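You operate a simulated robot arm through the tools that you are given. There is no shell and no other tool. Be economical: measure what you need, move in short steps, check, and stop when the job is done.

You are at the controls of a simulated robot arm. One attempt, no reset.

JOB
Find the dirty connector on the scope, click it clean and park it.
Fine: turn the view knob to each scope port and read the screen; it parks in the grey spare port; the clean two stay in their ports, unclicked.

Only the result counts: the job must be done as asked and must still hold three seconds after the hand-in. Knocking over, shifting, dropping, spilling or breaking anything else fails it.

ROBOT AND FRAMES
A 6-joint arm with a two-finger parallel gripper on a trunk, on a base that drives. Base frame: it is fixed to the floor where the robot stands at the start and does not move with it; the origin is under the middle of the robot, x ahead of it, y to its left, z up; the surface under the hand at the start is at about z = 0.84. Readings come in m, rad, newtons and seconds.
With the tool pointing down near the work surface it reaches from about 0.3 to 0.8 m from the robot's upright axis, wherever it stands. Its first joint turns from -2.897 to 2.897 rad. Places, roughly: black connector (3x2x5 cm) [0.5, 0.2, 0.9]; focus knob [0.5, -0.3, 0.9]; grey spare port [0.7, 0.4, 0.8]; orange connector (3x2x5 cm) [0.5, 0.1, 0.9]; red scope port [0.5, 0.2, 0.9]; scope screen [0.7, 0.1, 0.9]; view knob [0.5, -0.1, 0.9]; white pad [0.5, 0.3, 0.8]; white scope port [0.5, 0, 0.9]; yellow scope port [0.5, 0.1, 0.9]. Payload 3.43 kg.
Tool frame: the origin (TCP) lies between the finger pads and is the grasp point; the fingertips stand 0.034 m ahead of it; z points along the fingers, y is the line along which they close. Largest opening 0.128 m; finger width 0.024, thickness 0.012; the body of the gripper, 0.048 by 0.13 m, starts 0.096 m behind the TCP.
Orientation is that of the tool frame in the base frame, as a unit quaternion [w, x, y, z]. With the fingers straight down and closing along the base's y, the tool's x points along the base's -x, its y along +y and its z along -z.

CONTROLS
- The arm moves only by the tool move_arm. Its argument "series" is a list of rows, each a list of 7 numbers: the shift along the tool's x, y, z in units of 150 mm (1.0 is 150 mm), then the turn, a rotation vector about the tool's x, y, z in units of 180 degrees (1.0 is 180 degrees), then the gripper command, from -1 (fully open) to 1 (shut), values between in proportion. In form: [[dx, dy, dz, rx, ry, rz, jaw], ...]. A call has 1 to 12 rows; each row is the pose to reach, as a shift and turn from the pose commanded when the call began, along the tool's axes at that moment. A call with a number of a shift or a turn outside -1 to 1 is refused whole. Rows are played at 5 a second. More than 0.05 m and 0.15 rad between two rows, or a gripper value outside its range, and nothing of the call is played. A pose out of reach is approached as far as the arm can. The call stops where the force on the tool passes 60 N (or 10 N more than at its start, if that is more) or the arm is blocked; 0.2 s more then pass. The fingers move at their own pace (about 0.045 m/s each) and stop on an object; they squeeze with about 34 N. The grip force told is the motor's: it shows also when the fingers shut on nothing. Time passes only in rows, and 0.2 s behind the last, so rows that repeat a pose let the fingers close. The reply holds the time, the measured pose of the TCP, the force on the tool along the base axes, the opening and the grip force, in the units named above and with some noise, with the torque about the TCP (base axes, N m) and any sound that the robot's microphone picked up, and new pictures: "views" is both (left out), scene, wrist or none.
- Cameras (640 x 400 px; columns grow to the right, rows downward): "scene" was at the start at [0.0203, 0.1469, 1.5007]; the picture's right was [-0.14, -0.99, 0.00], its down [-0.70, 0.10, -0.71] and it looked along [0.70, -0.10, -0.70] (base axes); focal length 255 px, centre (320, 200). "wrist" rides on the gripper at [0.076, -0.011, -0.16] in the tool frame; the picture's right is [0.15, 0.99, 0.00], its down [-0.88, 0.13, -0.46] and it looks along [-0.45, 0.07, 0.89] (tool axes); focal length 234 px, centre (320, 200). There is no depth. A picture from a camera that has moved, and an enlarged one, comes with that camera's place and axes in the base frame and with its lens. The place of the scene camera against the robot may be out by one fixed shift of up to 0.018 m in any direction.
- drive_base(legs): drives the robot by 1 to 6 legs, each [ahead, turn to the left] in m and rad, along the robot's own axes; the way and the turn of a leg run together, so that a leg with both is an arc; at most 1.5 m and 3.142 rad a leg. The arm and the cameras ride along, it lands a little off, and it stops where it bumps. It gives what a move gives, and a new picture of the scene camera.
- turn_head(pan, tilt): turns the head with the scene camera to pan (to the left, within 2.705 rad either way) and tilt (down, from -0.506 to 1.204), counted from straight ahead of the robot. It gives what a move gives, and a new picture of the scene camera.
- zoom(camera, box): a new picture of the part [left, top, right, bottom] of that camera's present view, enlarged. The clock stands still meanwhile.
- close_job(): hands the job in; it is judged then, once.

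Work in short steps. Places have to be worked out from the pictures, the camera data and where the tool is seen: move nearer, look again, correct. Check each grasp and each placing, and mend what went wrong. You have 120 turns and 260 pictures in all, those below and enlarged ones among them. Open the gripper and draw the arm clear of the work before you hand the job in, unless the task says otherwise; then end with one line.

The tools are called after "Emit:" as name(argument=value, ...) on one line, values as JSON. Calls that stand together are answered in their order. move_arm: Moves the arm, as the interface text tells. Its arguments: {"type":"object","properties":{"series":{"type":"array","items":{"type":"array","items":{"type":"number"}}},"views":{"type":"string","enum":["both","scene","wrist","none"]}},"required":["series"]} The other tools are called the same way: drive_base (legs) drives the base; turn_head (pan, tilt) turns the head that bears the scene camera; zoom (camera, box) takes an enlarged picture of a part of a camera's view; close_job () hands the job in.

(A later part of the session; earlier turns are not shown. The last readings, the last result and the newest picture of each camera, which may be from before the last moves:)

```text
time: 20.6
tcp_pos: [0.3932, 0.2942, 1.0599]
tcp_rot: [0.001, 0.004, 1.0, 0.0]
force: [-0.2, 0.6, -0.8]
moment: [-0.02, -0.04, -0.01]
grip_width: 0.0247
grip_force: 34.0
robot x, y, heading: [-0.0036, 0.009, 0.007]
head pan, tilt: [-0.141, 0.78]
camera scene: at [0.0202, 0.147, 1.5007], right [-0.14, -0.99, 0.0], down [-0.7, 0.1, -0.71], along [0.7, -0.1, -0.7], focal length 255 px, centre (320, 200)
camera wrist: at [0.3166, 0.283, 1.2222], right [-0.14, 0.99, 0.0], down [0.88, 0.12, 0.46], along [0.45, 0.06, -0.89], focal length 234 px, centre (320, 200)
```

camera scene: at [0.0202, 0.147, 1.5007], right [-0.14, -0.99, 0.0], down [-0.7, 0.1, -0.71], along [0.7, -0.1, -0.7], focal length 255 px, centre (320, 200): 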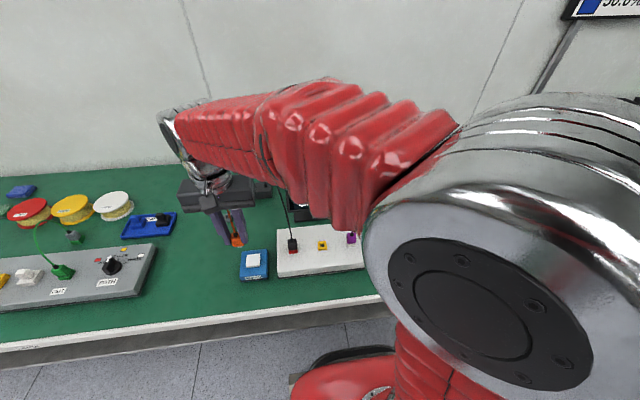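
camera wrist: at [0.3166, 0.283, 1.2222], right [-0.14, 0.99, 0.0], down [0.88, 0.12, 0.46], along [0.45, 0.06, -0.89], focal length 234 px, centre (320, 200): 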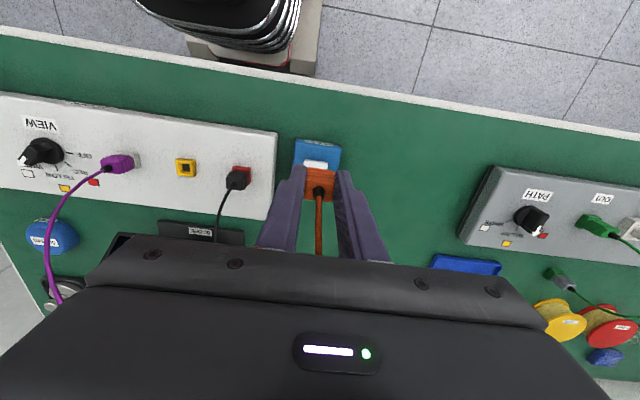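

I move over the pad and down to TCP z≈0.93, then check.

Emit:
move_arm(series=[[-0.2, 0.01, 0.2, 0, 0, 0, 1], [-0.409, 0.01, 0.4, 0, 0, 0, 1], [-0.409, 0.01, 0.65, 0, 0, 0, 1], [-0.409, 0.01, 0.86, 0, 0, 0, 1]], views="both")

Emit:
zoom(camera="scene", box=[200, 205, 310, 290])

Emit:
zoom(camera="wrist", box=[220, 110, 420, 235])

```text
time: 21.6
tcp_pos: [0.4557, 0.2958, 0.9336]
tcp_rot: [0.001, 0.003, 1.0, 0.0]
force: [-0.9, 0.0, -0.3]
moment: [0.0, -0.03, -0.02]
grip_width: 0.0246
grip_force: 33.2
robot x, y, heading: [-0.0004, 0.0129, -0.008]
head pan, tilt: [-0.141, 0.78]
camera scene: at [0.0203, 0.147, 1.5007], right [-0.14, -0.99, 0.0], down [-0.7, 0.1, -0.71], along [0.7, -0.1, -0.7], focal length 255 px, centre (320, 200)
camera wrist: at [0.3789, 0.2832, 1.0933], right [-0.14, 0.99, 0.0], down [0.88, 0.13, 0.46], along [0.45, 0.07, -0.89], focal length 234 px, centre (320, 200)
```

scene: 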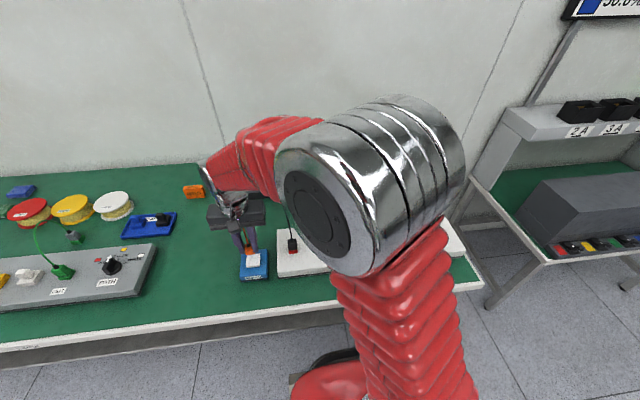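
wrist: 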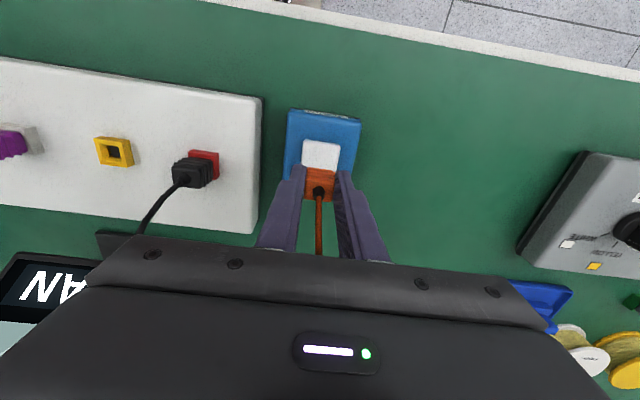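

```text
4.71 times, centred on (255, 248) of scene
camera zoom: at [0.0203, 0.147, 1.5007], right [-0.14, -0.99, 0.0], down [-0.7, 0.1, -0.71], along [0.7, -0.1, -0.7], focal length 1198 px, centre (626, -24)
```

zoom: 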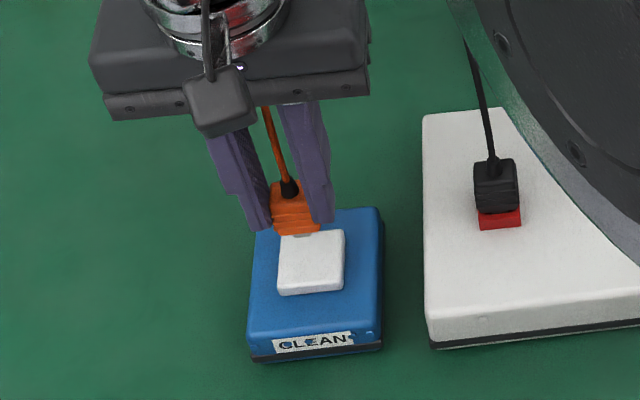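

```text
3.20 times, centred on (320, 172) of wrist
camera zoom: at [0.3789, 0.2832, 1.0933], right [-0.14, 0.99, 0.0], down [0.88, 0.13, 0.46], along [0.45, 0.07, -0.89], focal length 749 px, centre (320, 288)
```

zoom: 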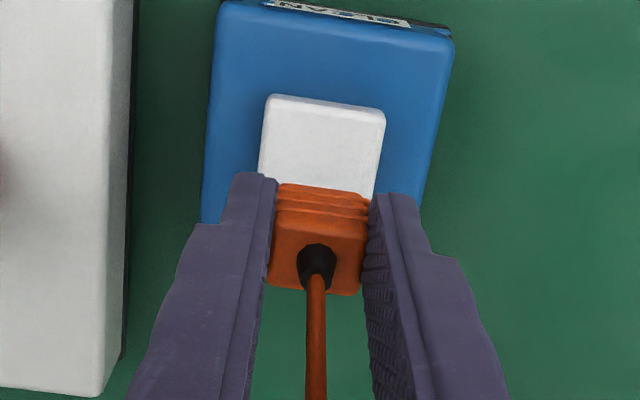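

Aligned over the pad. I lower gradually until contact/click.

Emit:
move_arm(series=[[0, -0.01, 0.1, 0, 0, 0, 1], [0, -0.01, 0.2, 0, 0, 0, 1], [0, -0.01, 0.24, 0, 0, 0, 1]], views="none")

Emit:
zoom(camera="scene", box=[200, 205, 310, 290])

```text
time: 22.4
tcp_pos: [0.456, 0.2949, 0.8985]
tcp_rot: [0.002, 0.002, 1.0, 0.002]
force: [-0.9, -3.0, 25.5]
moment: [-0.16, -0.1, -0.01]
grip_width: 0.0246
grip_force: 34.0
robot x, y, heading: [-0.0007, 0.007, 0.0]
head pan, tilt: [-0.141, 0.78]
```

```text
4.71 times, centred on (255, 248) of scene
camera zoom: at [0.0197, 0.1467, 1.5008], right [-0.14, -0.99, 0.0], down [-0.7, 0.1, -0.71], along [0.7, -0.1, -0.7], focal length 1198 px, centre (626, -24)
```

zoom: 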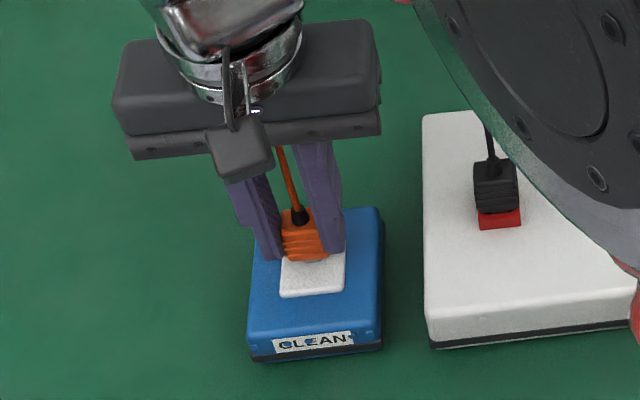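

Contact at 25 N, no sound yet. I press a bit more.

Emit:
move_arm(series=[[0, 0, 0.015, 0, 0, 0, 1], [0, 0, 0.03, 0, 0, 0, 1], [0, 0, 0.03, 0, 0, 0, 1]], views="none")

```text
time: 23.2
tcp_pos: [0.4562, 0.2949, 0.8944]
tcp_rot: [0.002, 0.003, 1.0, 0.002]
force: [3.4, -0.5, 23.3]
moment: [-0.09, -0.26, -0.03]
grip_width: 0.0246
grip_force: 33.6
robot x, y, heading: [0.0001, 0.0089, -0.003]
head pan, tilt: [-0.141, 0.78]
```

The pad seems to travel under spring force. I press further in small steps.

Emit:
move_arm(series=[[0, 0, 0.015, 0, 0, 0, 1], [0, 0, 0.03, 0, 0, 0, 1], [0, 0, 0.03, 0, 0, 0, 1]], views="wrist")

Emit:
zoom(camera="scene", box=[200, 205, 310, 290])

Emit:
zoom(camera="wrist", box=[220, 110, 420, 235])

```text
time: 24.0
tcp_pos: [0.4557, 0.2945, 0.8882]
tcp_rot: [0.001, 0.002, 1.0, 0.0]
force: [-0.8, 2.9, 25.3]
moment: [0.12, -0.11, 0.06]
grip_width: 0.0248
grip_force: 33.9
robot x, y, heading: [0.0005, 0.0104, -0.0]
head pan, tilt: [-0.141, 0.78]
camera wrist: at [0.3787, 0.2825, 1.0488], right [-0.14, 0.99, 0.0], down [0.88, 0.13, 0.46], along [0.45, 0.07, -0.89], focal length 234 px, centre (320, 200)
```

wrist: 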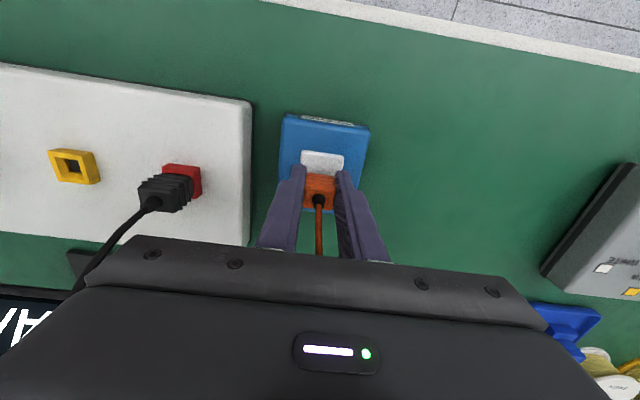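

```text
4.71 times, centred on (255, 248) of scene
camera zoom: at [0.0197, 0.1468, 1.5008], right [-0.14, -0.99, 0.0], down [-0.7, 0.1, -0.71], along [0.7, -0.1, -0.7], focal length 1198 px, centre (626, -24)
```

zoom: 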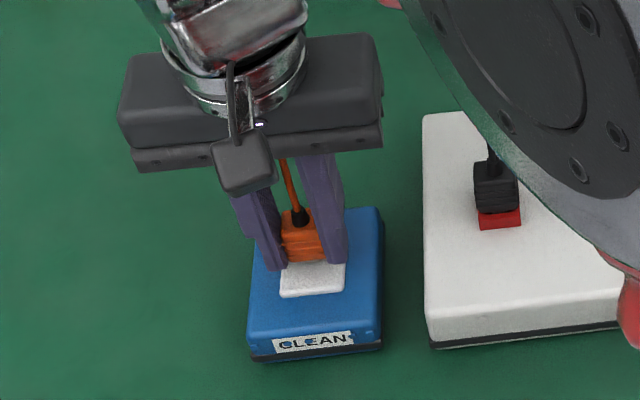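

```text
3.20 times, centred on (320, 172) of wrist
camera zoom: at [0.3787, 0.2825, 1.0488], right [-0.14, 0.99, 0.0], down [0.88, 0.13, 0.46], along [0.45, 0.07, -0.89], focal length 749 px, centre (320, 288)
```

zoom: 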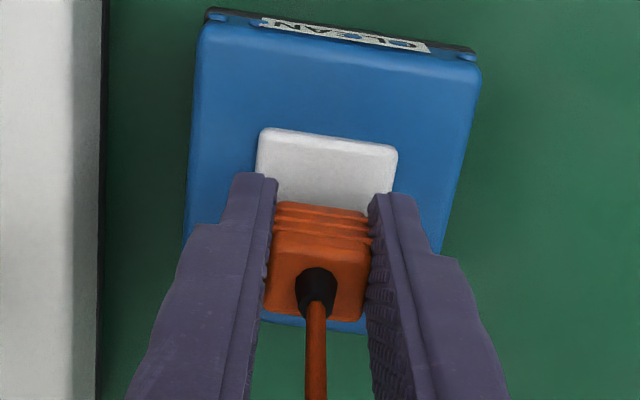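

The connector seems to be slipping up in the fingers while the pad pushes back. I look closely at whether the pad has gone down.

Emit:
zoom(camera="scene", box=[238, 240, 278, 284])

Emit:
zoom(camera="wrist", box=[280, 130, 370, 186])

```text
9.09 times, centred on (258, 262) of scene
camera zoom: at [0.0197, 0.1468, 1.5008], right [-0.14, -0.99, 0.0], down [-0.7, 0.1, -0.71], along [0.7, -0.1, -0.7], focal length 2314 px, centre (884, -364)
```

zoom: 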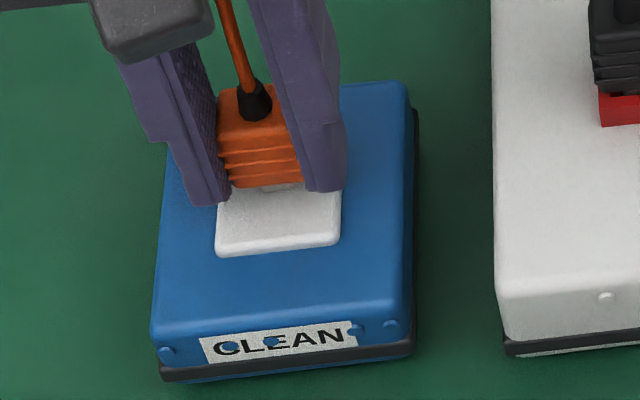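

```text
7.11 times, centred on (325, 158) of wrist
camera zoom: at [0.3787, 0.2825, 1.0488], right [-0.14, 0.99, 0.0], down [0.88, 0.13, 0.46], along [0.45, 0.07, -0.89], focal length 1665 px, centre (284, 499)
```

zoom: 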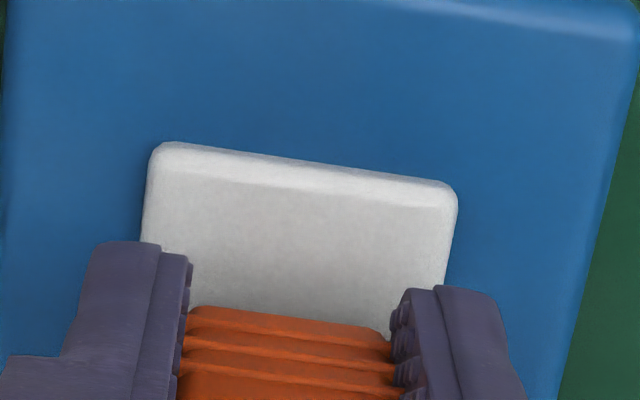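

I lift off 25 mm to compare the pad's rest height and listen for a click.

Emit:
move_arm(series=[[0, 0, -0.08, 0, 0, 0, 1], [0, 0, -0.17, 0, 0, 0, 1]], views="none")

Emit:
zoom(camera="scene", box=[238, 240, 278, 284])

Emit:
zoom(camera="wrist", box=[220, 110, 420, 235])

```text
time: 24.6
tcp_pos: [0.4554, 0.2926, 0.9135]
tcp_rot: [0.0, 0.003, 1.0, 0.001]
force: [0.2, -0.1, -0.8]
moment: [-0.02, 0.05, 0.02]
grip_width: 0.0244
grip_force: 34.1
robot x, y, heading: [-0.0004, 0.0099, -0.003]
head pan, tilt: [-0.141, 0.78]
```

```text
9.09 times, centred on (258, 262) of scene
camera zoom: at [0.0204, 0.147, 1.5007], right [-0.14, -0.99, 0.0], down [-0.7, 0.1, -0.71], along [0.7, -0.1, -0.7], focal length 2314 px, centre (884, -364)
```

zoom: 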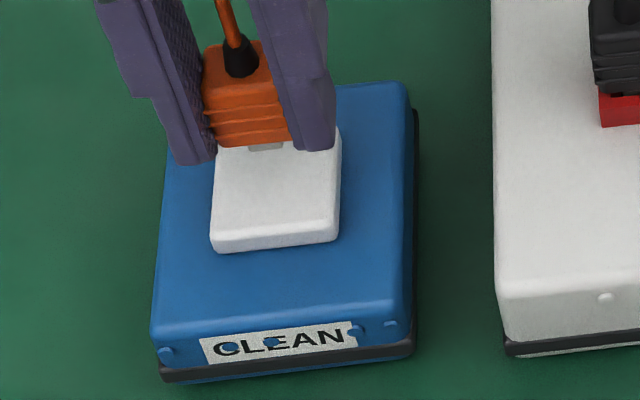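

```text
3.20 times, centred on (320, 172) of wrist
camera zoom: at [0.3788, 0.2824, 1.0732], right [-0.14, 0.99, 0.0], down [0.88, 0.13, 0.46], along [0.45, 0.06, -0.89], focal length 749 px, centre (320, 288)
```

zoom: 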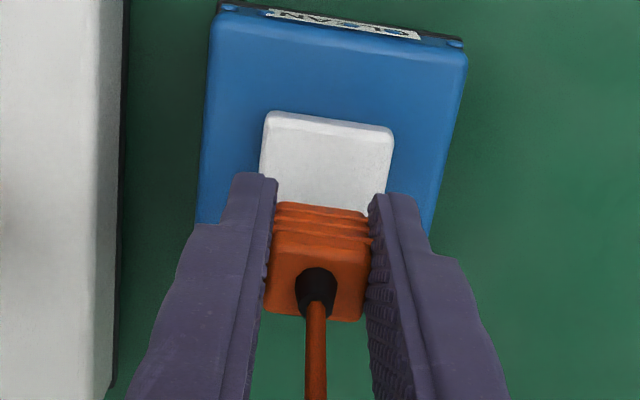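

The pad only dips 2–3 mm before the connector slips in the fingers (~24 N friction), and no click was heard. I press on: once the connector has slid ~1 cm up, the fingertips will help push the pad with the connector on it.

Emit:
move_arm(series=[[0, 0, 0.09, 0, 0, 0, 1], [0, 0, 0.17, 0, 0, 0, 1], [0, 0, 0.19, 0, 0, 0, 1], [0, 0, 0.21, 0, 0, 0, 1], [0, 0, 0.225, 0, 0, 0, 1], [0, 0, 0.235, 0, 0, 0, 1]], views="none")

Emit:
zoom(camera="scene", box=[238, 240, 278, 284])

```text
time: 26.0
tcp_pos: [0.4563, 0.2953, 0.8797]
tcp_rot: [0.002, 0.003, 1.0, 0.001]
force: [1.8, -1.6, 28.4]
moment: [0.0, -0.19, 0.02]
grip_width: 0.0245
grip_force: 33.4
robot x, y, heading: [0.0007, 0.0135, -0.002]
head pan, tilt: [-0.141, 0.78]
```

```text
9.09 times, centred on (258, 262) of scene
camera zoom: at [0.0197, 0.1467, 1.5008], right [-0.14, -0.99, 0.0], down [-0.7, 0.1, -0.71], along [0.7, -0.1, -0.7], focal length 2314 px, centre (884, -364)
```

zoom: 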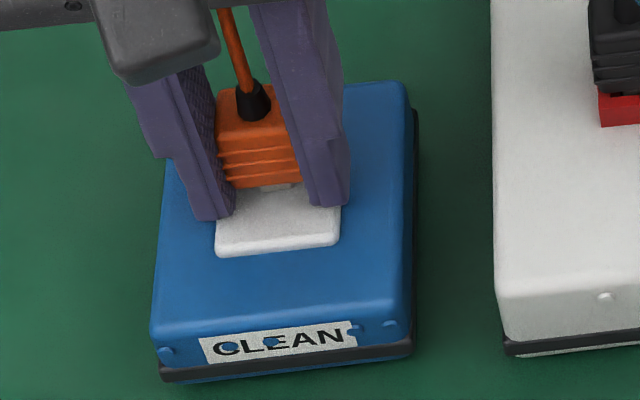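

Fingertips are almost at the pad. I press the last few mm.

Emit:
move_arm(series=[[0, 0, 0.015, 0, 0, 0, 1], [0, 0, 0.03, 0, 0, 0, 1], [0, 0, 0.045, 0, 0, 0, 1], [0, 0, 0.06, 0, 0, 0, 1], [0, 0, 0.075, 0, 0, 0, 1]], views="none")

Emit:
zoom(camera="scene", box=[238, 240, 278, 284])

```text
time: 26.8
tcp_pos: [0.4585, 0.2967, 0.8808]
tcp_rot: [0.007, 0.001, 1.0, 0.004]
force: [-2.3, -1.3, 22.7]
moment: [-0.06, 0.02, 0.04]
grip_width: 0.0244
grip_force: 34.1
robot x, y, heading: [0.0002, 0.0106, -0.004]
head pan, tilt: [-0.141, 0.78]
stopped in row 3: the force on the tool passed its limit at 62 N (the readings are from after the stop); the commanded pose is now the measured one
```

```text
9.09 times, centred on (258, 262) of scene
camera zoom: at [0.0189, 0.1464, 1.5008], right [-0.14, -0.99, 0.0], down [-0.7, 0.1, -0.71], along [0.7, -0.1, -0.7], focal length 2314 px, centre (884, -364)
```

zoom: 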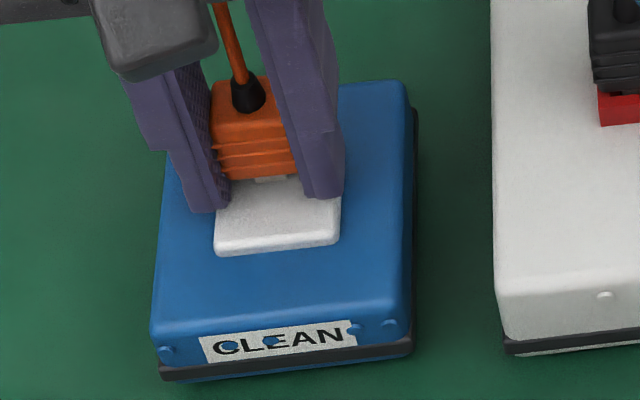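

62 N reached with the pad bottomed and no sound—so a click is likely silent here; I'll verify on the scope. First I regrip: loosen to ~28 mm with the connector standing on the pad, raise 16 mm, close again.

Emit:
move_arm(series=[[0, 0, 0, 0, 0, 0, 0.58], [0, 0, 0, 0, 0, 0, 0.56], [0, 0, -0.05, 0, 0, 0, 0.56], [0, 0, -0.106, 0, 0, 0, 0.56], [0, 0, -0.106, 0, 0, 0, 1], [0, 0, -0.106, 0, 0, 0, 1]], views="wrist")

Emit:
zoom(camera="scene", box=[238, 240, 278, 284])

Emit:
zoom(camera="wrist", box=[220, 110, 420, 235])

```text
time: 28.1
tcp_pos: [0.4572, 0.2944, 0.8905]
tcp_rot: [0.002, 0.003, 1.0, 0.001]
force: [-0.2, -0.3, -0.8]
moment: [-0.01, 0.0, 0.0]
grip_width: 0.0248
grip_force: 33.8
robot x, y, heading: [0.0019, 0.0068, -0.0]
head pan, tilt: [-0.141, 0.78]
camera wrist: at [0.3797, 0.2827, 1.051], right [-0.14, 0.99, 0.0], down [0.88, 0.12, 0.46], along [0.45, 0.07, -0.89], focal length 234 px, centre (320, 200)
```

wrist: 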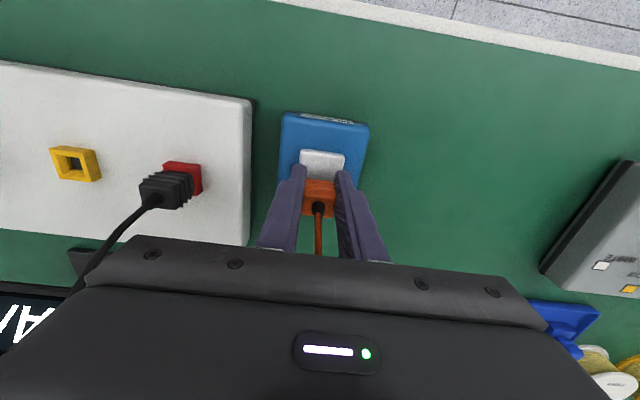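

```text
9.09 times, centred on (258, 262) of scene
camera zoom: at [0.0203, 0.147, 1.5007], right [-0.14, -0.99, 0.0], down [-0.7, 0.1, -0.71], along [0.7, -0.1, -0.7], focal length 2314 px, centre (884, -364)
```

zoom: 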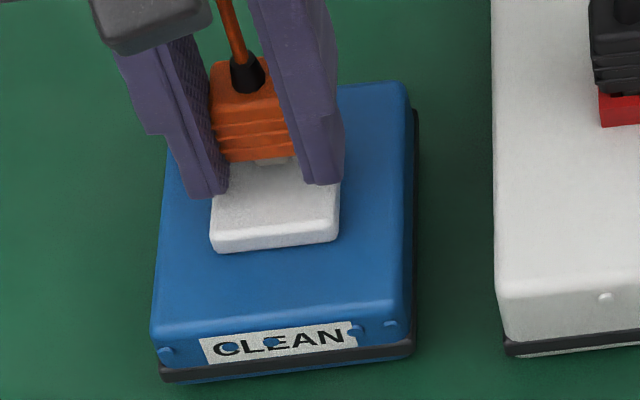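

```text
3.20 times, centred on (320, 172) of wrist
camera zoom: at [0.3797, 0.2827, 1.051], right [-0.14, 0.99, 0.0], down [0.88, 0.12, 0.46], along [0.45, 0.07, -0.89], focal length 749 px, centre (320, 288)
```

zoom: 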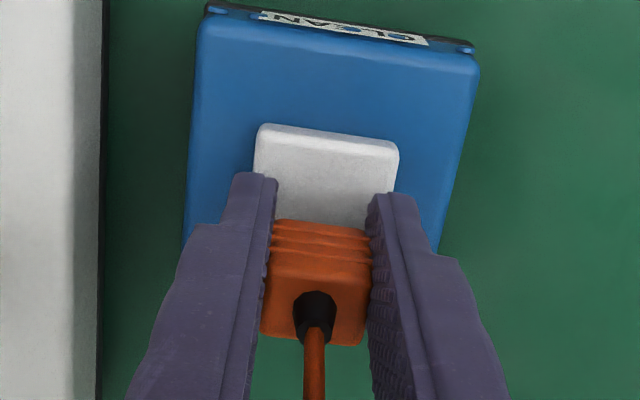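

The connector rose with the fingers (it is now ~2 cm high in the grip, ferrule ~1 cm off the pad). I lower 10 mm to rest it, loosen, and read the width before raising.

Emit:
move_arm(series=[[0, 0, 0.04, 0, 0, 0, 1], [0, 0, 0.07, 0, 0, 0, 1], [0, 0, 0.07, 0, 0, 0, 0.56], [0, 0, 0.07, 0, 0, 0, 0.56], [0, 0, 0.07, 0, 0, 0, 0.56]], views="none")

Emit:
zoom(camera="wrist", box=[220, 110, 420, 235])

Emit:
zoom(camera="scene", box=[238, 240, 278, 284])

```text
time: 29.4
tcp_pos: [0.4581, 0.2941, 0.8809]
tcp_rot: [0.003, 0.003, 1.0, 0.002]
force: [1.0, 1.1, 2.9]
moment: [0.0, 0.01, 0.0]
grip_width: 0.0274
grip_force: 0.1
robot x, y, heading: [0.0007, 0.0104, -0.002]
head pan, tilt: [-0.141, 0.78]
```

```text
3.20 times, centred on (320, 172) of wrist
camera zoom: at [0.3798, 0.2829, 1.0407], right [-0.14, 0.99, 0.0], down [0.88, 0.12, 0.46], along [0.46, 0.07, -0.89], focal length 749 px, centre (320, 288)
```

zoom: 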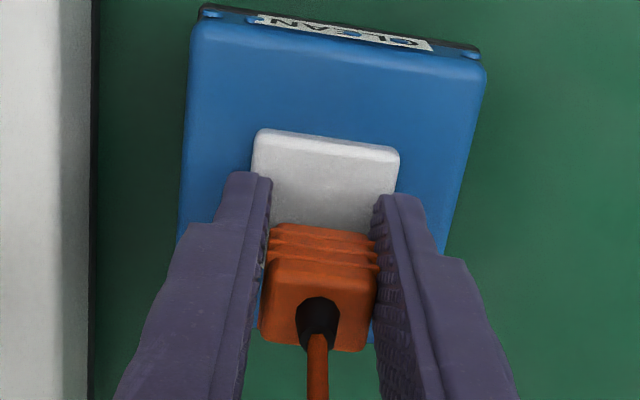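

```text
9.09 times, centred on (258, 262) of scene
camera zoom: at [0.0203, 0.147, 1.5007], right [-0.14, -0.99, 0.0], down [-0.7, 0.1, -0.71], along [0.7, -0.1, -0.7], focal length 2314 px, centre (884, -364)
```

zoom: 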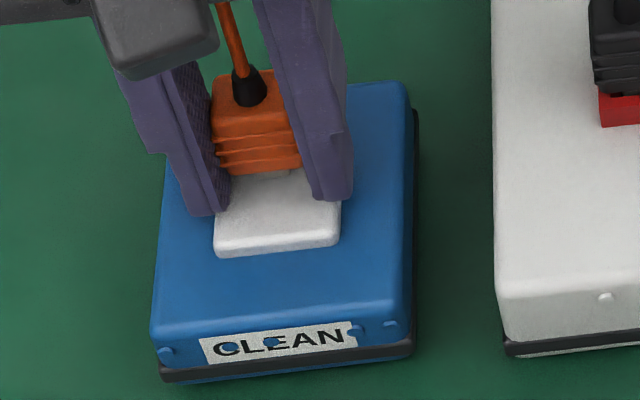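

Loose and standing (2.9 N). Now I raise the open fingers 18 mm.

Emit:
move_arm(series=[[0, 0, -0.03, 0, 0, 0, 0.56], [0, 0, -0.06, 0, 0, 0, 0.56], [0, 0, -0.09, 0, 0, 0, 0.56], [0, 0, -0.12, 0, 0, 0, 0.56]], views="none")

Emit:
zoom(camera="wrist", box=[220, 110, 420, 235])

Emit:
zoom(camera="scene", box=[238, 240, 278, 284])

```text
time: 30.4
tcp_pos: [0.4579, 0.2949, 0.8987]
tcp_rot: [0.002, 0.003, 1.0, 0.002]
force: [0.0, 0.8, -0.2]
moment: [-0.02, -0.02, 0.03]
grip_width: 0.0283
grip_force: 0.1
robot x, y, heading: [-0.0008, 0.0091, 0.001]
head pan, tilt: [-0.141, 0.78]
```

```text
3.20 times, centred on (320, 172) of wrist
camera zoom: at [0.3801, 0.2828, 1.0583], right [-0.14, 0.99, 0.0], down [0.88, 0.12, 0.46], along [0.46, 0.07, -0.89], focal length 749 px, centre (320, 288)
```

zoom: 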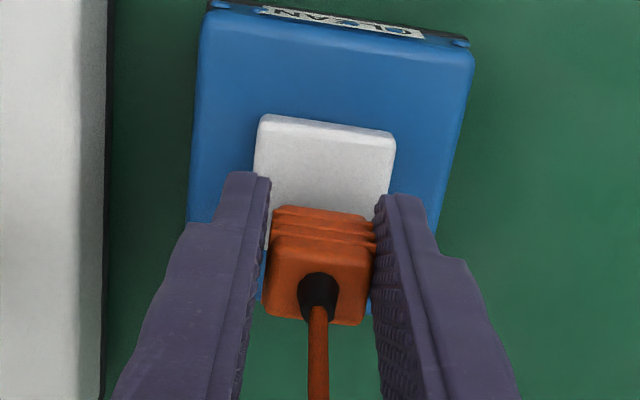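

```text
9.09 times, centred on (258, 262) of scene
camera zoom: at [0.0204, 0.147, 1.5007], right [-0.14, -0.99, 0.0], down [-0.7, 0.1, -0.71], along [0.7, -0.1, -0.7], focal length 2314 px, centre (884, -364)
```

zoom: 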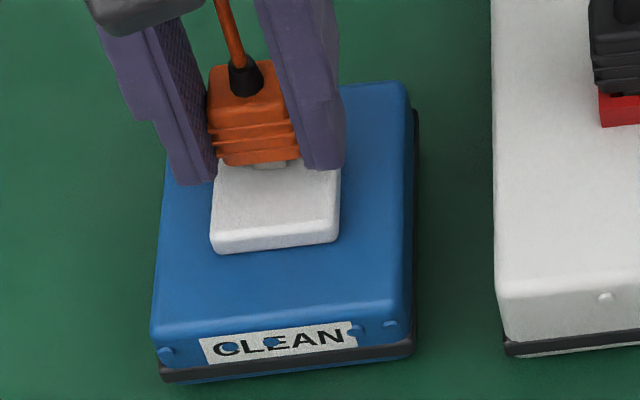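

The connector stays on the pad as the fingers slide up. I raise another 11 mm and then close.

Emit:
move_arm(series=[[0, 0, -0.035, 0, 0, 0, 0.56], [0, 0, -0.07, 0, 0, 0, 0.56], [0, 0, -0.07, 0, 0, 0, 1], [0, 0, -0.07, 0, 0, 0, 1]], views="none")

Emit:
zoom(camera="wrist", box=[220, 110, 420, 235])

Emit:
zoom(camera="scene", box=[238, 240, 278, 284])

```text
time: 31.4
tcp_pos: [0.4576, 0.2944, 0.9083]
tcp_rot: [0.003, 0.003, 1.0, 0.002]
force: [-0.4, -0.3, -0.1]
moment: [0.01, 0.05, 0.02]
grip_width: 0.0245
grip_force: 33.9
robot x, y, heading: [-0.0015, 0.0094, 0.003]
head pan, tilt: [-0.141, 0.78]
```

```text
3.20 times, centred on (320, 172) of wrist
camera zoom: at [0.3799, 0.2827, 1.0692], right [-0.14, 0.99, 0.0], down [0.88, 0.12, 0.46], along [0.46, 0.07, -0.89], focal length 749 px, centre (320, 288)
```

zoom: 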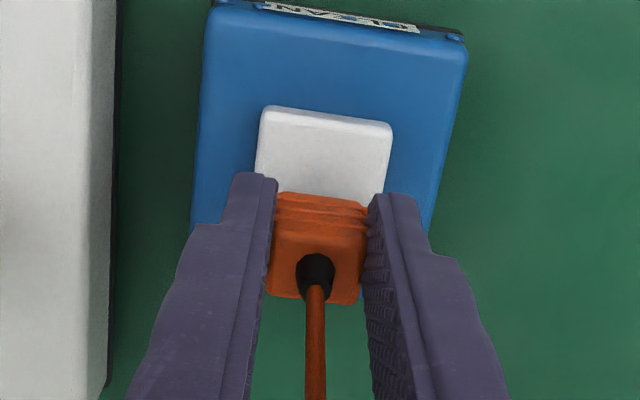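

```text
9.09 times, centred on (258, 262) of scene
camera zoom: at [0.0203, 0.147, 1.5007], right [-0.14, -0.99, 0.0], down [-0.7, 0.1, -0.71], along [0.7, -0.1, -0.7], focal length 2314 px, centre (884, -364)
```

zoom: 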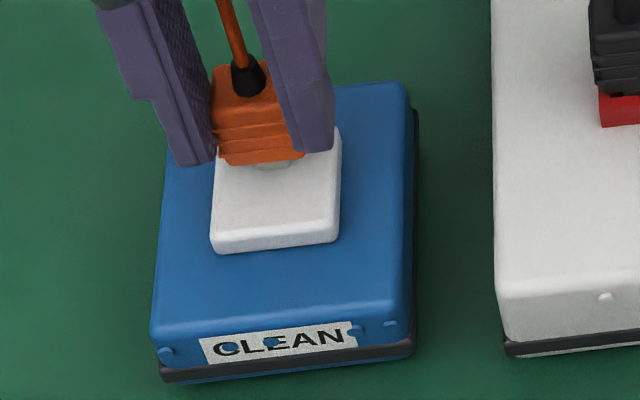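

Regripped near the original hold. To verify cleaning, I take it back to the yellow port along the reverse path.

Emit:
move_arm(series=[[0, 0, -0.3, 0, 0, 0, 1], [0, 0, -0.6, 0, 0, 0, 1], [0.2, 0, -0.8, 0, 0, 0, 1], [0.45, 0, -0.9, 0, 0, 0, 1], [0.45, -0.3, -0.9, 0, 0, 0, 1], [0.45, -0.6, -0.9, 0, 0, 0, 1], [0.45, -0.9, -0.9, 0, 0, 0, 1]], views="none")

Emit:
move_arm(series=[[0, -0.26, 0, 0, 0, 0, 1], [0, -0.518, 0, 0, 0, 0, 1], [-0.25, -0.518, 0, 0, 0, 0, 1], [-0.52, -0.518, 0, 0, 0, 0, 1], [-0.52, -0.518, 0.25, 0, 0, 0, 1], [-0.52, -0.518, 0.5, 0, 0, 0, 1]], views="both")

Emit:
zoom(camera="wrist", box=[220, 110, 420, 235])

Emit:
zoom(camera="scene", box=[260, 180, 390, 262])

```text
time: 33.0
tcp_pos: [0.3878, 0.1615, 1.0441]
tcp_rot: [0.003, 0.002, 1.0, 0.002]
force: [-0.1, 0.2, 1.1]
moment: [0.02, 0.03, 0.02]
grip_width: 0.0246
grip_force: 33.7
robot x, y, heading: [-0.0, 0.008, -0.002]
head pan, tilt: [-0.141, 0.78]
```

```text
time: 34.4
tcp_pos: [0.4653, 0.0813, 0.9682]
tcp_rot: [0.003, 0.003, 1.0, 0.001]
force: [-1.1, 0.9, 0.4]
moment: [0.0, 0.02, 0.01]
grip_width: 0.0247
grip_force: 33.6
robot x, y, heading: [0.0001, 0.0118, -0.0]
head pan, tilt: [-0.141, 0.78]
camera scene: at [0.0201, 0.147, 1.5007], right [-0.14, -0.99, 0.0], down [-0.7, 0.1, -0.71], along [0.7, -0.1, -0.7], focal length 255 px, centre (320, 200)
camera wrist: at [0.3881, 0.0704, 1.1285], right [-0.14, 0.99, 0.0], down [0.88, 0.12, 0.46], along [0.46, 0.07, -0.89], focal length 234 px, centre (320, 200)
```

scene: 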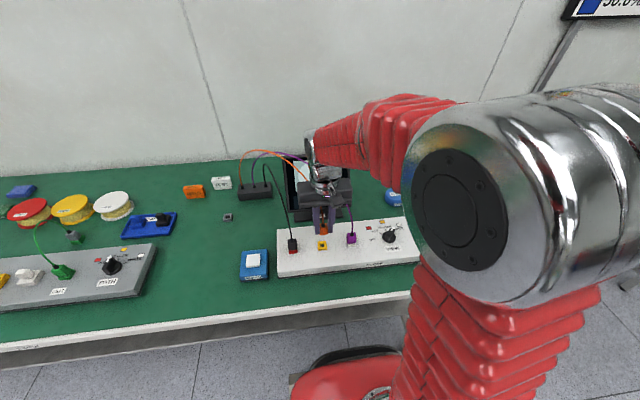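
wrist: 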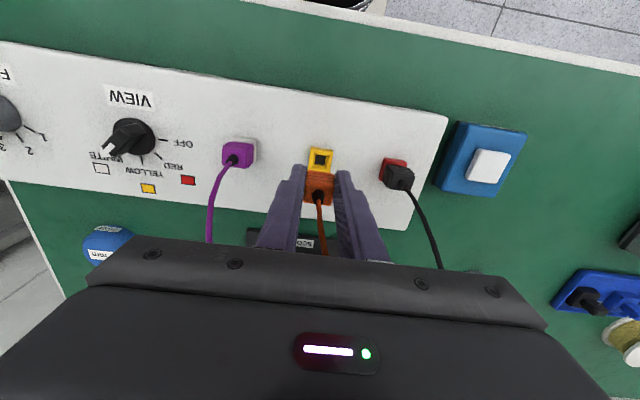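

```text
3.20 times, centred on (320, 172) of wrist
camera zoom: at [0.3881, 0.0704, 1.1285], right [-0.14, 0.99, 0.0], down [0.88, 0.12, 0.46], along [0.46, 0.07, -0.89], focal length 749 px, centre (320, 288)
```

zoom: 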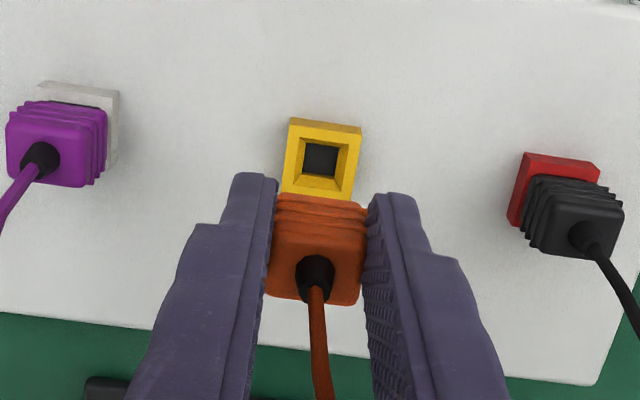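

```text
4.88 times, centred on (325, 221) of scene
camera zoom: at [0.0201, 0.147, 1.5007], right [-0.14, -0.99, 0.0], down [-0.7, 0.1, -0.71], along [0.7, -0.1, -0.7], focal length 1242 px, centre (296, 98)
```

zoom: 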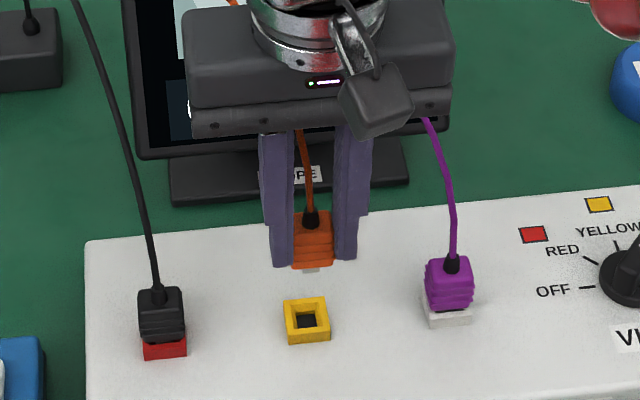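

Socket has a funnel; I shift +3.5 mm in x and lower into it gradually.

Emit:
move_arm(series=[[-0.025, 0.003, 0.1, 0, 0, 0, 1], [-0.025, 0.003, 0.2, 0, 0, 0, 1], [-0.025, 0.003, 0.27, 0, 0, 0, 1], [-0.025, 0.003, 0.32, 0, 0, 0, 1]], views="none")

Emit:
zoom(camera="wrist", box=[220, 110, 420, 235])

Emit:
zoom(camera="scene", box=[260, 180, 390, 262])

```text
time: 35.4
tcp_pos: [0.469, 0.0822, 0.9212]
tcp_rot: [0.002, 0.003, 1.0, 0.002]
force: [-0.1, 0.8, 1.1]
moment: [-0.03, -0.03, 0.0]
grip_width: 0.0245
grip_force: 33.6
robot x, y, heading: [-0.0011, 0.0081, 0.004]
head pan, tilt: [-0.141, 0.78]
```

```text
3.20 times, centred on (320, 172) of wrist
camera zoom: at [0.3922, 0.0705, 1.0804], right [-0.14, 0.99, 0.0], down [0.88, 0.12, 0.46], along [0.46, 0.07, -0.89], focal length 749 px, centre (320, 288)
```

zoom: 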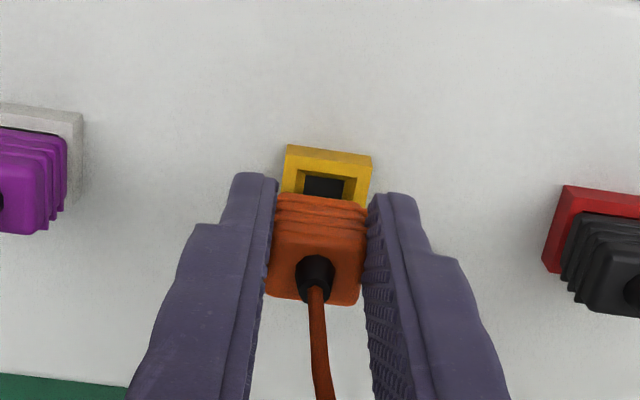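

```text
4.88 times, centred on (325, 221) of scene
camera zoom: at [0.0203, 0.1469, 1.5007], right [-0.14, -0.99, 0.0], down [-0.7, 0.1, -0.71], along [0.7, -0.1, -0.7], focal length 1242 px, centre (296, 98)
```

zoom: 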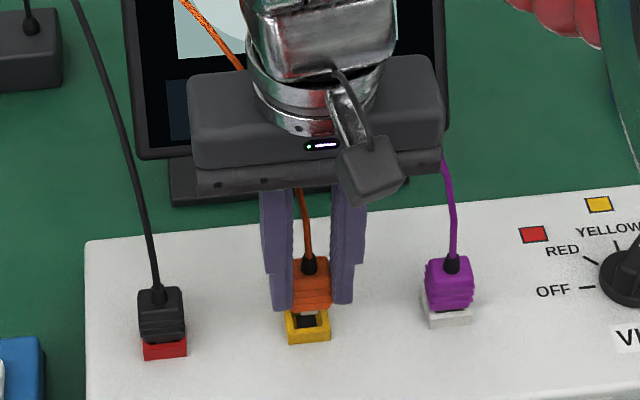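

About 13 mm to go; I keep lowering and watch the force.

Emit:
move_arm(series=[[0, 0, 0.02, 0, 0, 0, 1], [0, 0, 0.04, 0, 0, 0, 1], [0, 0, 0.06, 0, 0, 0, 1], [0, 0, 0.07, 0, 0, 0, 1]], views="none")

Emit:
zoom(camera="wrist", box=[220, 110, 420, 235])

Emit:
zoom(camera="scene", box=[260, 180, 390, 262])

```text
time: 36.4
tcp_pos: [0.469, 0.0827, 0.9116]
tcp_rot: [0.003, 0.003, 1.0, 0.002]
force: [-11.0, 3.9, 23.1]
moment: [0.11, 0.31, 0.03]
grip_width: 0.0248
grip_force: 34.1
robot x, y, heading: [-0.0018, 0.0099, -0.003]
head pan, tilt: [-0.141, 0.78]
```

```text
3.20 times, centred on (320, 172) of wrist
camera zoom: at [0.3922, 0.0708, 1.0707], right [-0.14, 0.99, 0.0], down [0.88, 0.12, 0.46], along [0.46, 0.07, -0.89], focal length 749 px, centre (320, 288)
```

zoom: 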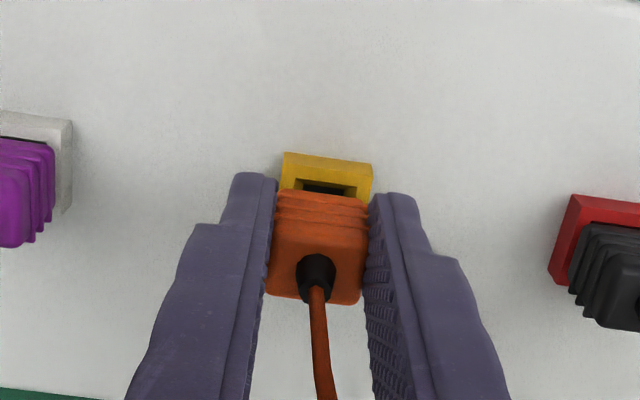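

```text
4.88 times, centred on (325, 221) of scene
camera zoom: at [0.0193, 0.147, 1.5008], right [-0.14, -0.99, 0.0], down [-0.7, 0.1, -0.71], along [0.7, -0.1, -0.7], focal length 1242 px, centre (296, 98)
```

zoom: 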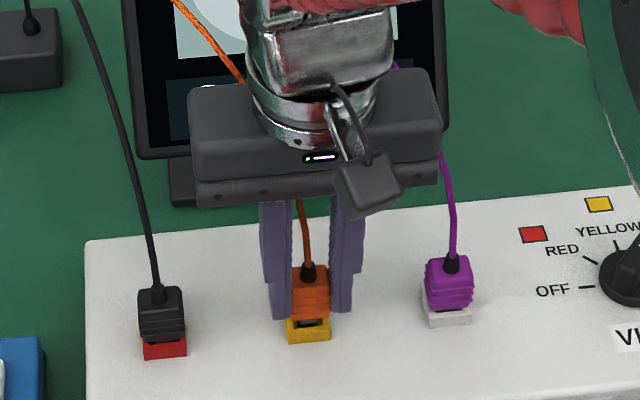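

Ferrule is riding the +x funnel wall (force -11 N in x). I back up 3 mm, shift 3 mm toward -x, and lower again.

Emit:
move_arm(series=[[0.0, 0, -0.025, 0, 0, 0, 1], [0.02, 0, -0.025, 0, 0, 0, 1], [0.02, 0, 0, 0, 0, 0, 1], [0.02, 0, 0.02, 0, 0, 0, 1]], views="none")

Emit:
zoom(camera="wrist", box=[220, 110, 420, 235])

Emit:
zoom(camera="scene", box=[260, 180, 390, 262])

```text
time: 37.4
tcp_pos: [0.4685, 0.0825, 0.9087]
tcp_rot: [0.004, 0.003, 1.0, 0.002]
force: [-0.9, 8.7, 19.1]
moment: [0.46, -0.14, 0.04]
grip_width: 0.0246
grip_force: 33.7
robot x, y, heading: [-0.0025, 0.009, 0.004]
head pan, tilt: [-0.141, 0.78]
```

```text
3.20 times, centred on (320, 172) of wrist
camera zoom: at [0.3899, 0.0709, 1.0679], right [-0.14, 0.99, 0.0], down [0.88, 0.12, 0.46], along [0.46, 0.07, -0.89], focal length 749 px, centre (320, 288)
```

zoom: 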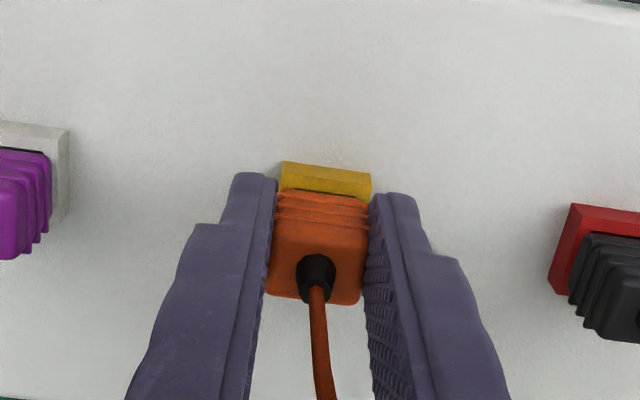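

```text
4.88 times, centred on (325, 221) of scene
camera zoom: at [0.0199, 0.1471, 1.5007], right [-0.14, -0.99, 0.0], down [-0.7, 0.1, -0.71], along [0.7, -0.1, -0.7], focal length 1242 px, centre (296, 98)
```

zoom: 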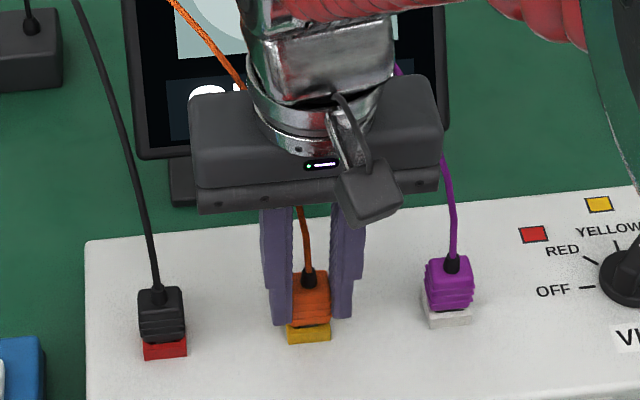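

Essentially seated. A small extra push, then I release and rise.

Emit:
move_arm(series=[[0, 0, 0.013, 0, 0, 0, 1], [0, 0, 0.013, 0, 0, 0, 0.4], [0, 0, 0.013, 0, 0, 0, 0.2], [0, 0, -0.2, 0, 0, 0, 0.2], [0, 0, -0.5, 0, 0, 0, 0.2], [0, 0, -0.8, 0, 0, 0, 0.2]], views="both")

Emit:
zoom(camera="scene", box=[260, 180, 390, 262])

```text
time: 38.8
tcp_pos: [0.4663, 0.0807, 1.0279]
tcp_rot: [0.002, 0.002, 1.0, 0.001]
force: [0.3, -0.2, 0.2]
moment: [-0.01, 0.02, 0.01]
grip_width: 0.0512
grip_force: 0.0
robot x, y, heading: [0.0009, 0.0058, -0.0]
head pan, tilt: [-0.141, 0.78]
camera scene: at [0.0204, 0.1469, 1.5007], right [-0.14, -0.99, 0.0], down [-0.7, 0.1, -0.71], along [0.7, -0.1, -0.7], focal length 255 px, centre (320, 200)
camera wrist: at [0.3894, 0.0701, 1.1875], right [-0.14, 0.99, 0.0], down [0.88, 0.12, 0.46], along [0.46, 0.07, -0.89], focal length 234 px, centre (320, 200)
```

scene: 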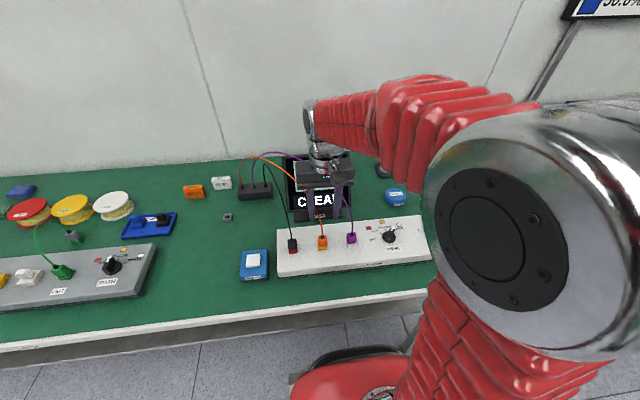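
wrist: 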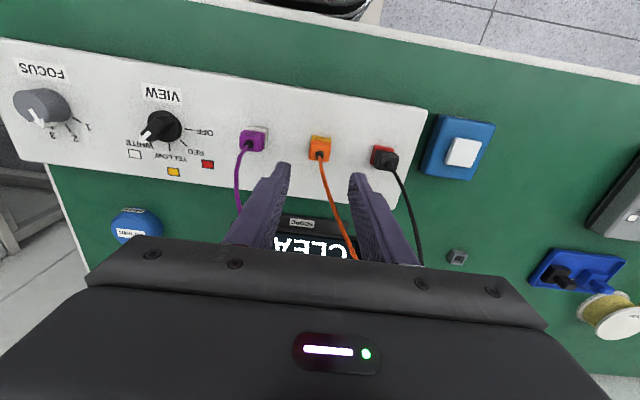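

```text
4.88 times, centred on (325, 221) of scene
camera zoom: at [0.0204, 0.1469, 1.5007], right [-0.14, -0.99, 0.0], down [-0.7, 0.1, -0.71], along [0.7, -0.1, -0.7], focal length 1242 px, centre (296, 98)
```

zoom: 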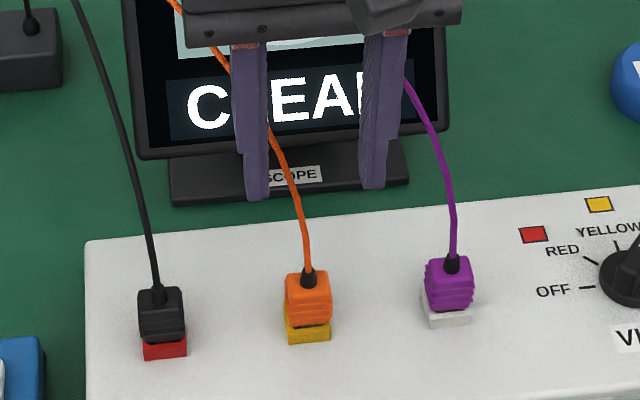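

Seated like before. I return to the view knob (now at WHITE, so tool yaw +45°), arcing around via smaller x.

Emit:
move_arm(series=[[0.22, 0, 0, 0, 0, 0, 0.2], [0.44, 0, 0, 0, 0, 0, 0.2], [0.44, -0.167, 0, 0, 0, 0.0417, 0.2], [0.44, -0.333, 0, 0, 0, 0.0833, 0.2], [0.44, -0.5, 0, 0, 0, 0.125, 0.2], [0.44, -0.667, 0, 0, 0, 0.1667, 0.2], [0.44, -0.833, 0, 0, 0, 0.2083, 0.2], [0.44, -1, 0, 0, 0, 0.25, 0.2]], views="none")

Emit:
move_arm(series=[[-0.22, 0.02, 0, 0, 0, 0, 0.2], [-0.43, 0.04, 0, 0, 0, 0, 0.2], [-0.641, 0.057, 0, 0, 0, 0, 0.2], [-0.641, 0.057, 0.3, 0, 0, 0, 0.2], [-0.641, 0.057, 0.55, 0, 0, 0, 0.2]], views="both")

Emit:
zoom(camera="wrist", box=[220, 110, 420, 235])

```text
time: 40.5
tcp_pos: [0.4012, -0.0686, 1.026]
tcp_rot: [0.001, 0.386, 0.923, 0.002]
force: [-0.2, -0.3, 0.6]
moment: [0.01, 0.0, 0.0]
grip_width: 0.0511
grip_force: 0.1
robot x, y, heading: [-0.0016, 0.0115, -0.001]
head pan, tilt: [-0.141, 0.78]
```

```text
time: 41.8
tcp_pos: [0.474, -0.1292, 0.945]
tcp_rot: [0.002, 0.386, 0.923, 0.002]
force: [0.2, 0.3, 0.8]
moment: [0.01, 0.04, 0.02]
grip_width: 0.0513
grip_force: 0.0
robot x, y, heading: [-0.0025, 0.0074, -0.002]
head pan, tilt: [-0.141, 0.78]
camera scene: at [0.0202, 0.1469, 1.5007], right [-0.14, -0.99, 0.0], down [-0.7, 0.1, -0.71], along [0.7, -0.1, -0.7], focal length 255 px, centre (320, 200)
camera wrist: at [0.411, -0.085, 1.1044], right [0.6, 0.8, 0.01], down [0.71, -0.54, 0.46], along [0.37, -0.27, -0.89], focal length 234 px, centre (320, 200)
```

scene: 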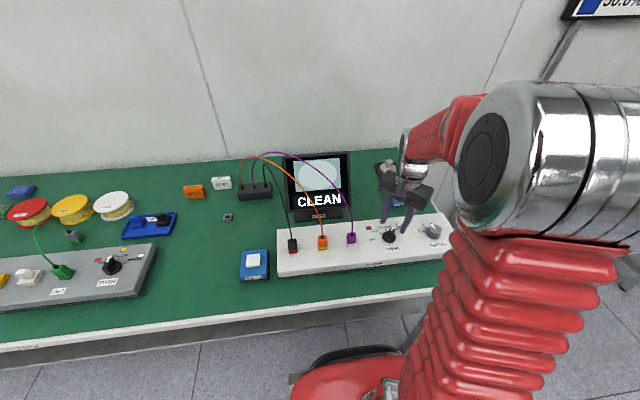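
wrist: 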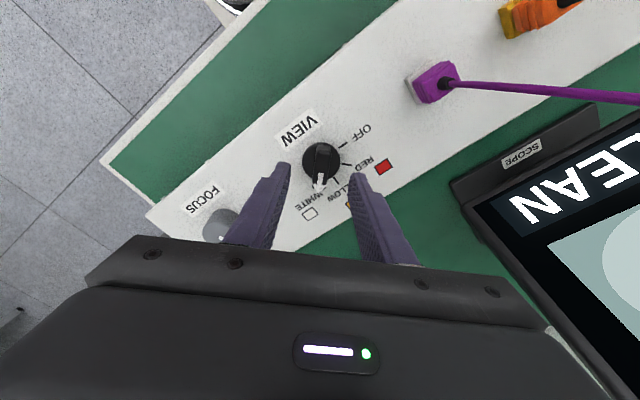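

```text
3.20 times, centred on (320, 172) of wrist
camera zoom: at [0.411, -0.085, 1.1044], right [0.6, 0.8, 0.01], down [0.71, -0.54, 0.46], along [0.37, -0.27, -0.89], focal length 749 px, centre (320, 288)
```

zoom: 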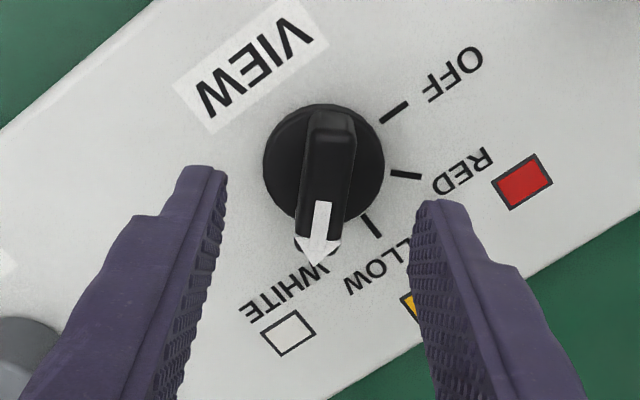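

Well aligned with the bar. I descend, grip, and turn back 45° to YELLOW.

Emit:
move_arm(series=[[0, 0, 0.1, 0, 0, 0, 0.2], [0, 0, 0.203, 0, 0, 0, 0.2], [0, 0, 0.203, 0, 0, 0, 0.9], [0, 0, 0.203, 0, 0, 0, 0.9], [0, 0, 0.203, 0, 0, 0, 0.9], [0, 0, 0.203, 0, 0, -0.0417, 0.9], [0, 0, 0.203, 0, 0, -0.0833, 0.9], [0, 0, 0.203, 0, 0, -0.125, 0.9], [0, 0, 0.203, 0, 0, -0.1667, 0.9], [0, 0, 0.203, 0, 0, -0.2083, 0.9], [0, 0, 0.203, 0, 0, -0.25, 0.9], [0, 0, 0.203, 0, 0, -0.25, 0.9]], views="none")

Emit:
zoom(camera="scene", box=[270, 145, 440, 255])

```text
time: 44.4
tcp_pos: [0.4747, -0.1308, 0.914]
tcp_rot: [0.002, 0.002, 1.0, 0.002]
force: [7.9, -15.6, 0.1]
moment: [-0.59, 0.8, -0.04]
grip_width: 0.0147
grip_force: 45.1
robot x, y, heading: [-0.0034, 0.0074, -0.001]
head pan, tilt: [-0.141, 0.78]
```

```text
3.64 times, centred on (355, 200) of scene
camera zoom: at [0.0207, 0.1466, 1.5008], right [-0.14, -0.99, 0.0], down [-0.7, 0.1, -0.71], along [0.7, -0.1, -0.7], focal length 926 px, centre (193, 200)
```

zoom: 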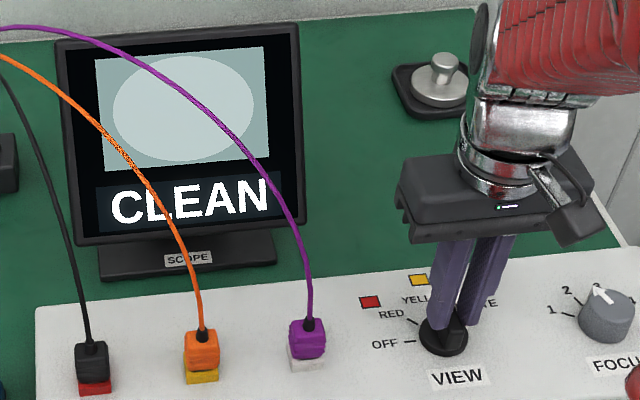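

YELLOW now reads CLEAN: cleaning confirmed. I release the knob, rise and return to the orange connector.

Emit:
move_arm(series=[[0, 0, 0, 0, 0, 0, 0.3], [0, 0, 0, 0, 0, 0, 0.2], [0, 0, -0.3, 0, 0, 0, 0], [0, 0, -0.6, 0, 0, 0, 0], [0.25, 0, -0.8, 0, 0, 0, 0], [0.5, 0, -0.9, 0, 0, 0, 0], [0.5, 0.3, -0.9, 0, 0, 0, 0], [0.5, 0.6, -0.9, 0, 0, 0, 0], [0.5, 0.9, -0.9, 0, 0, 0, 0]], views="none")

```text
time: 46.4
tcp_pos: [0.3986, 0.0062, 1.0492]
tcp_rot: [0.003, 0.003, 1.0, 0.002]
force: [0.6, 0.5, 0.5]
moment: [0.0, 0.0, -0.01]
grip_width: 0.064
grip_force: 0.0
robot x, y, heading: [0.0011, 0.0112, 0.0]
head pan, tilt: [-0.141, 0.78]
```

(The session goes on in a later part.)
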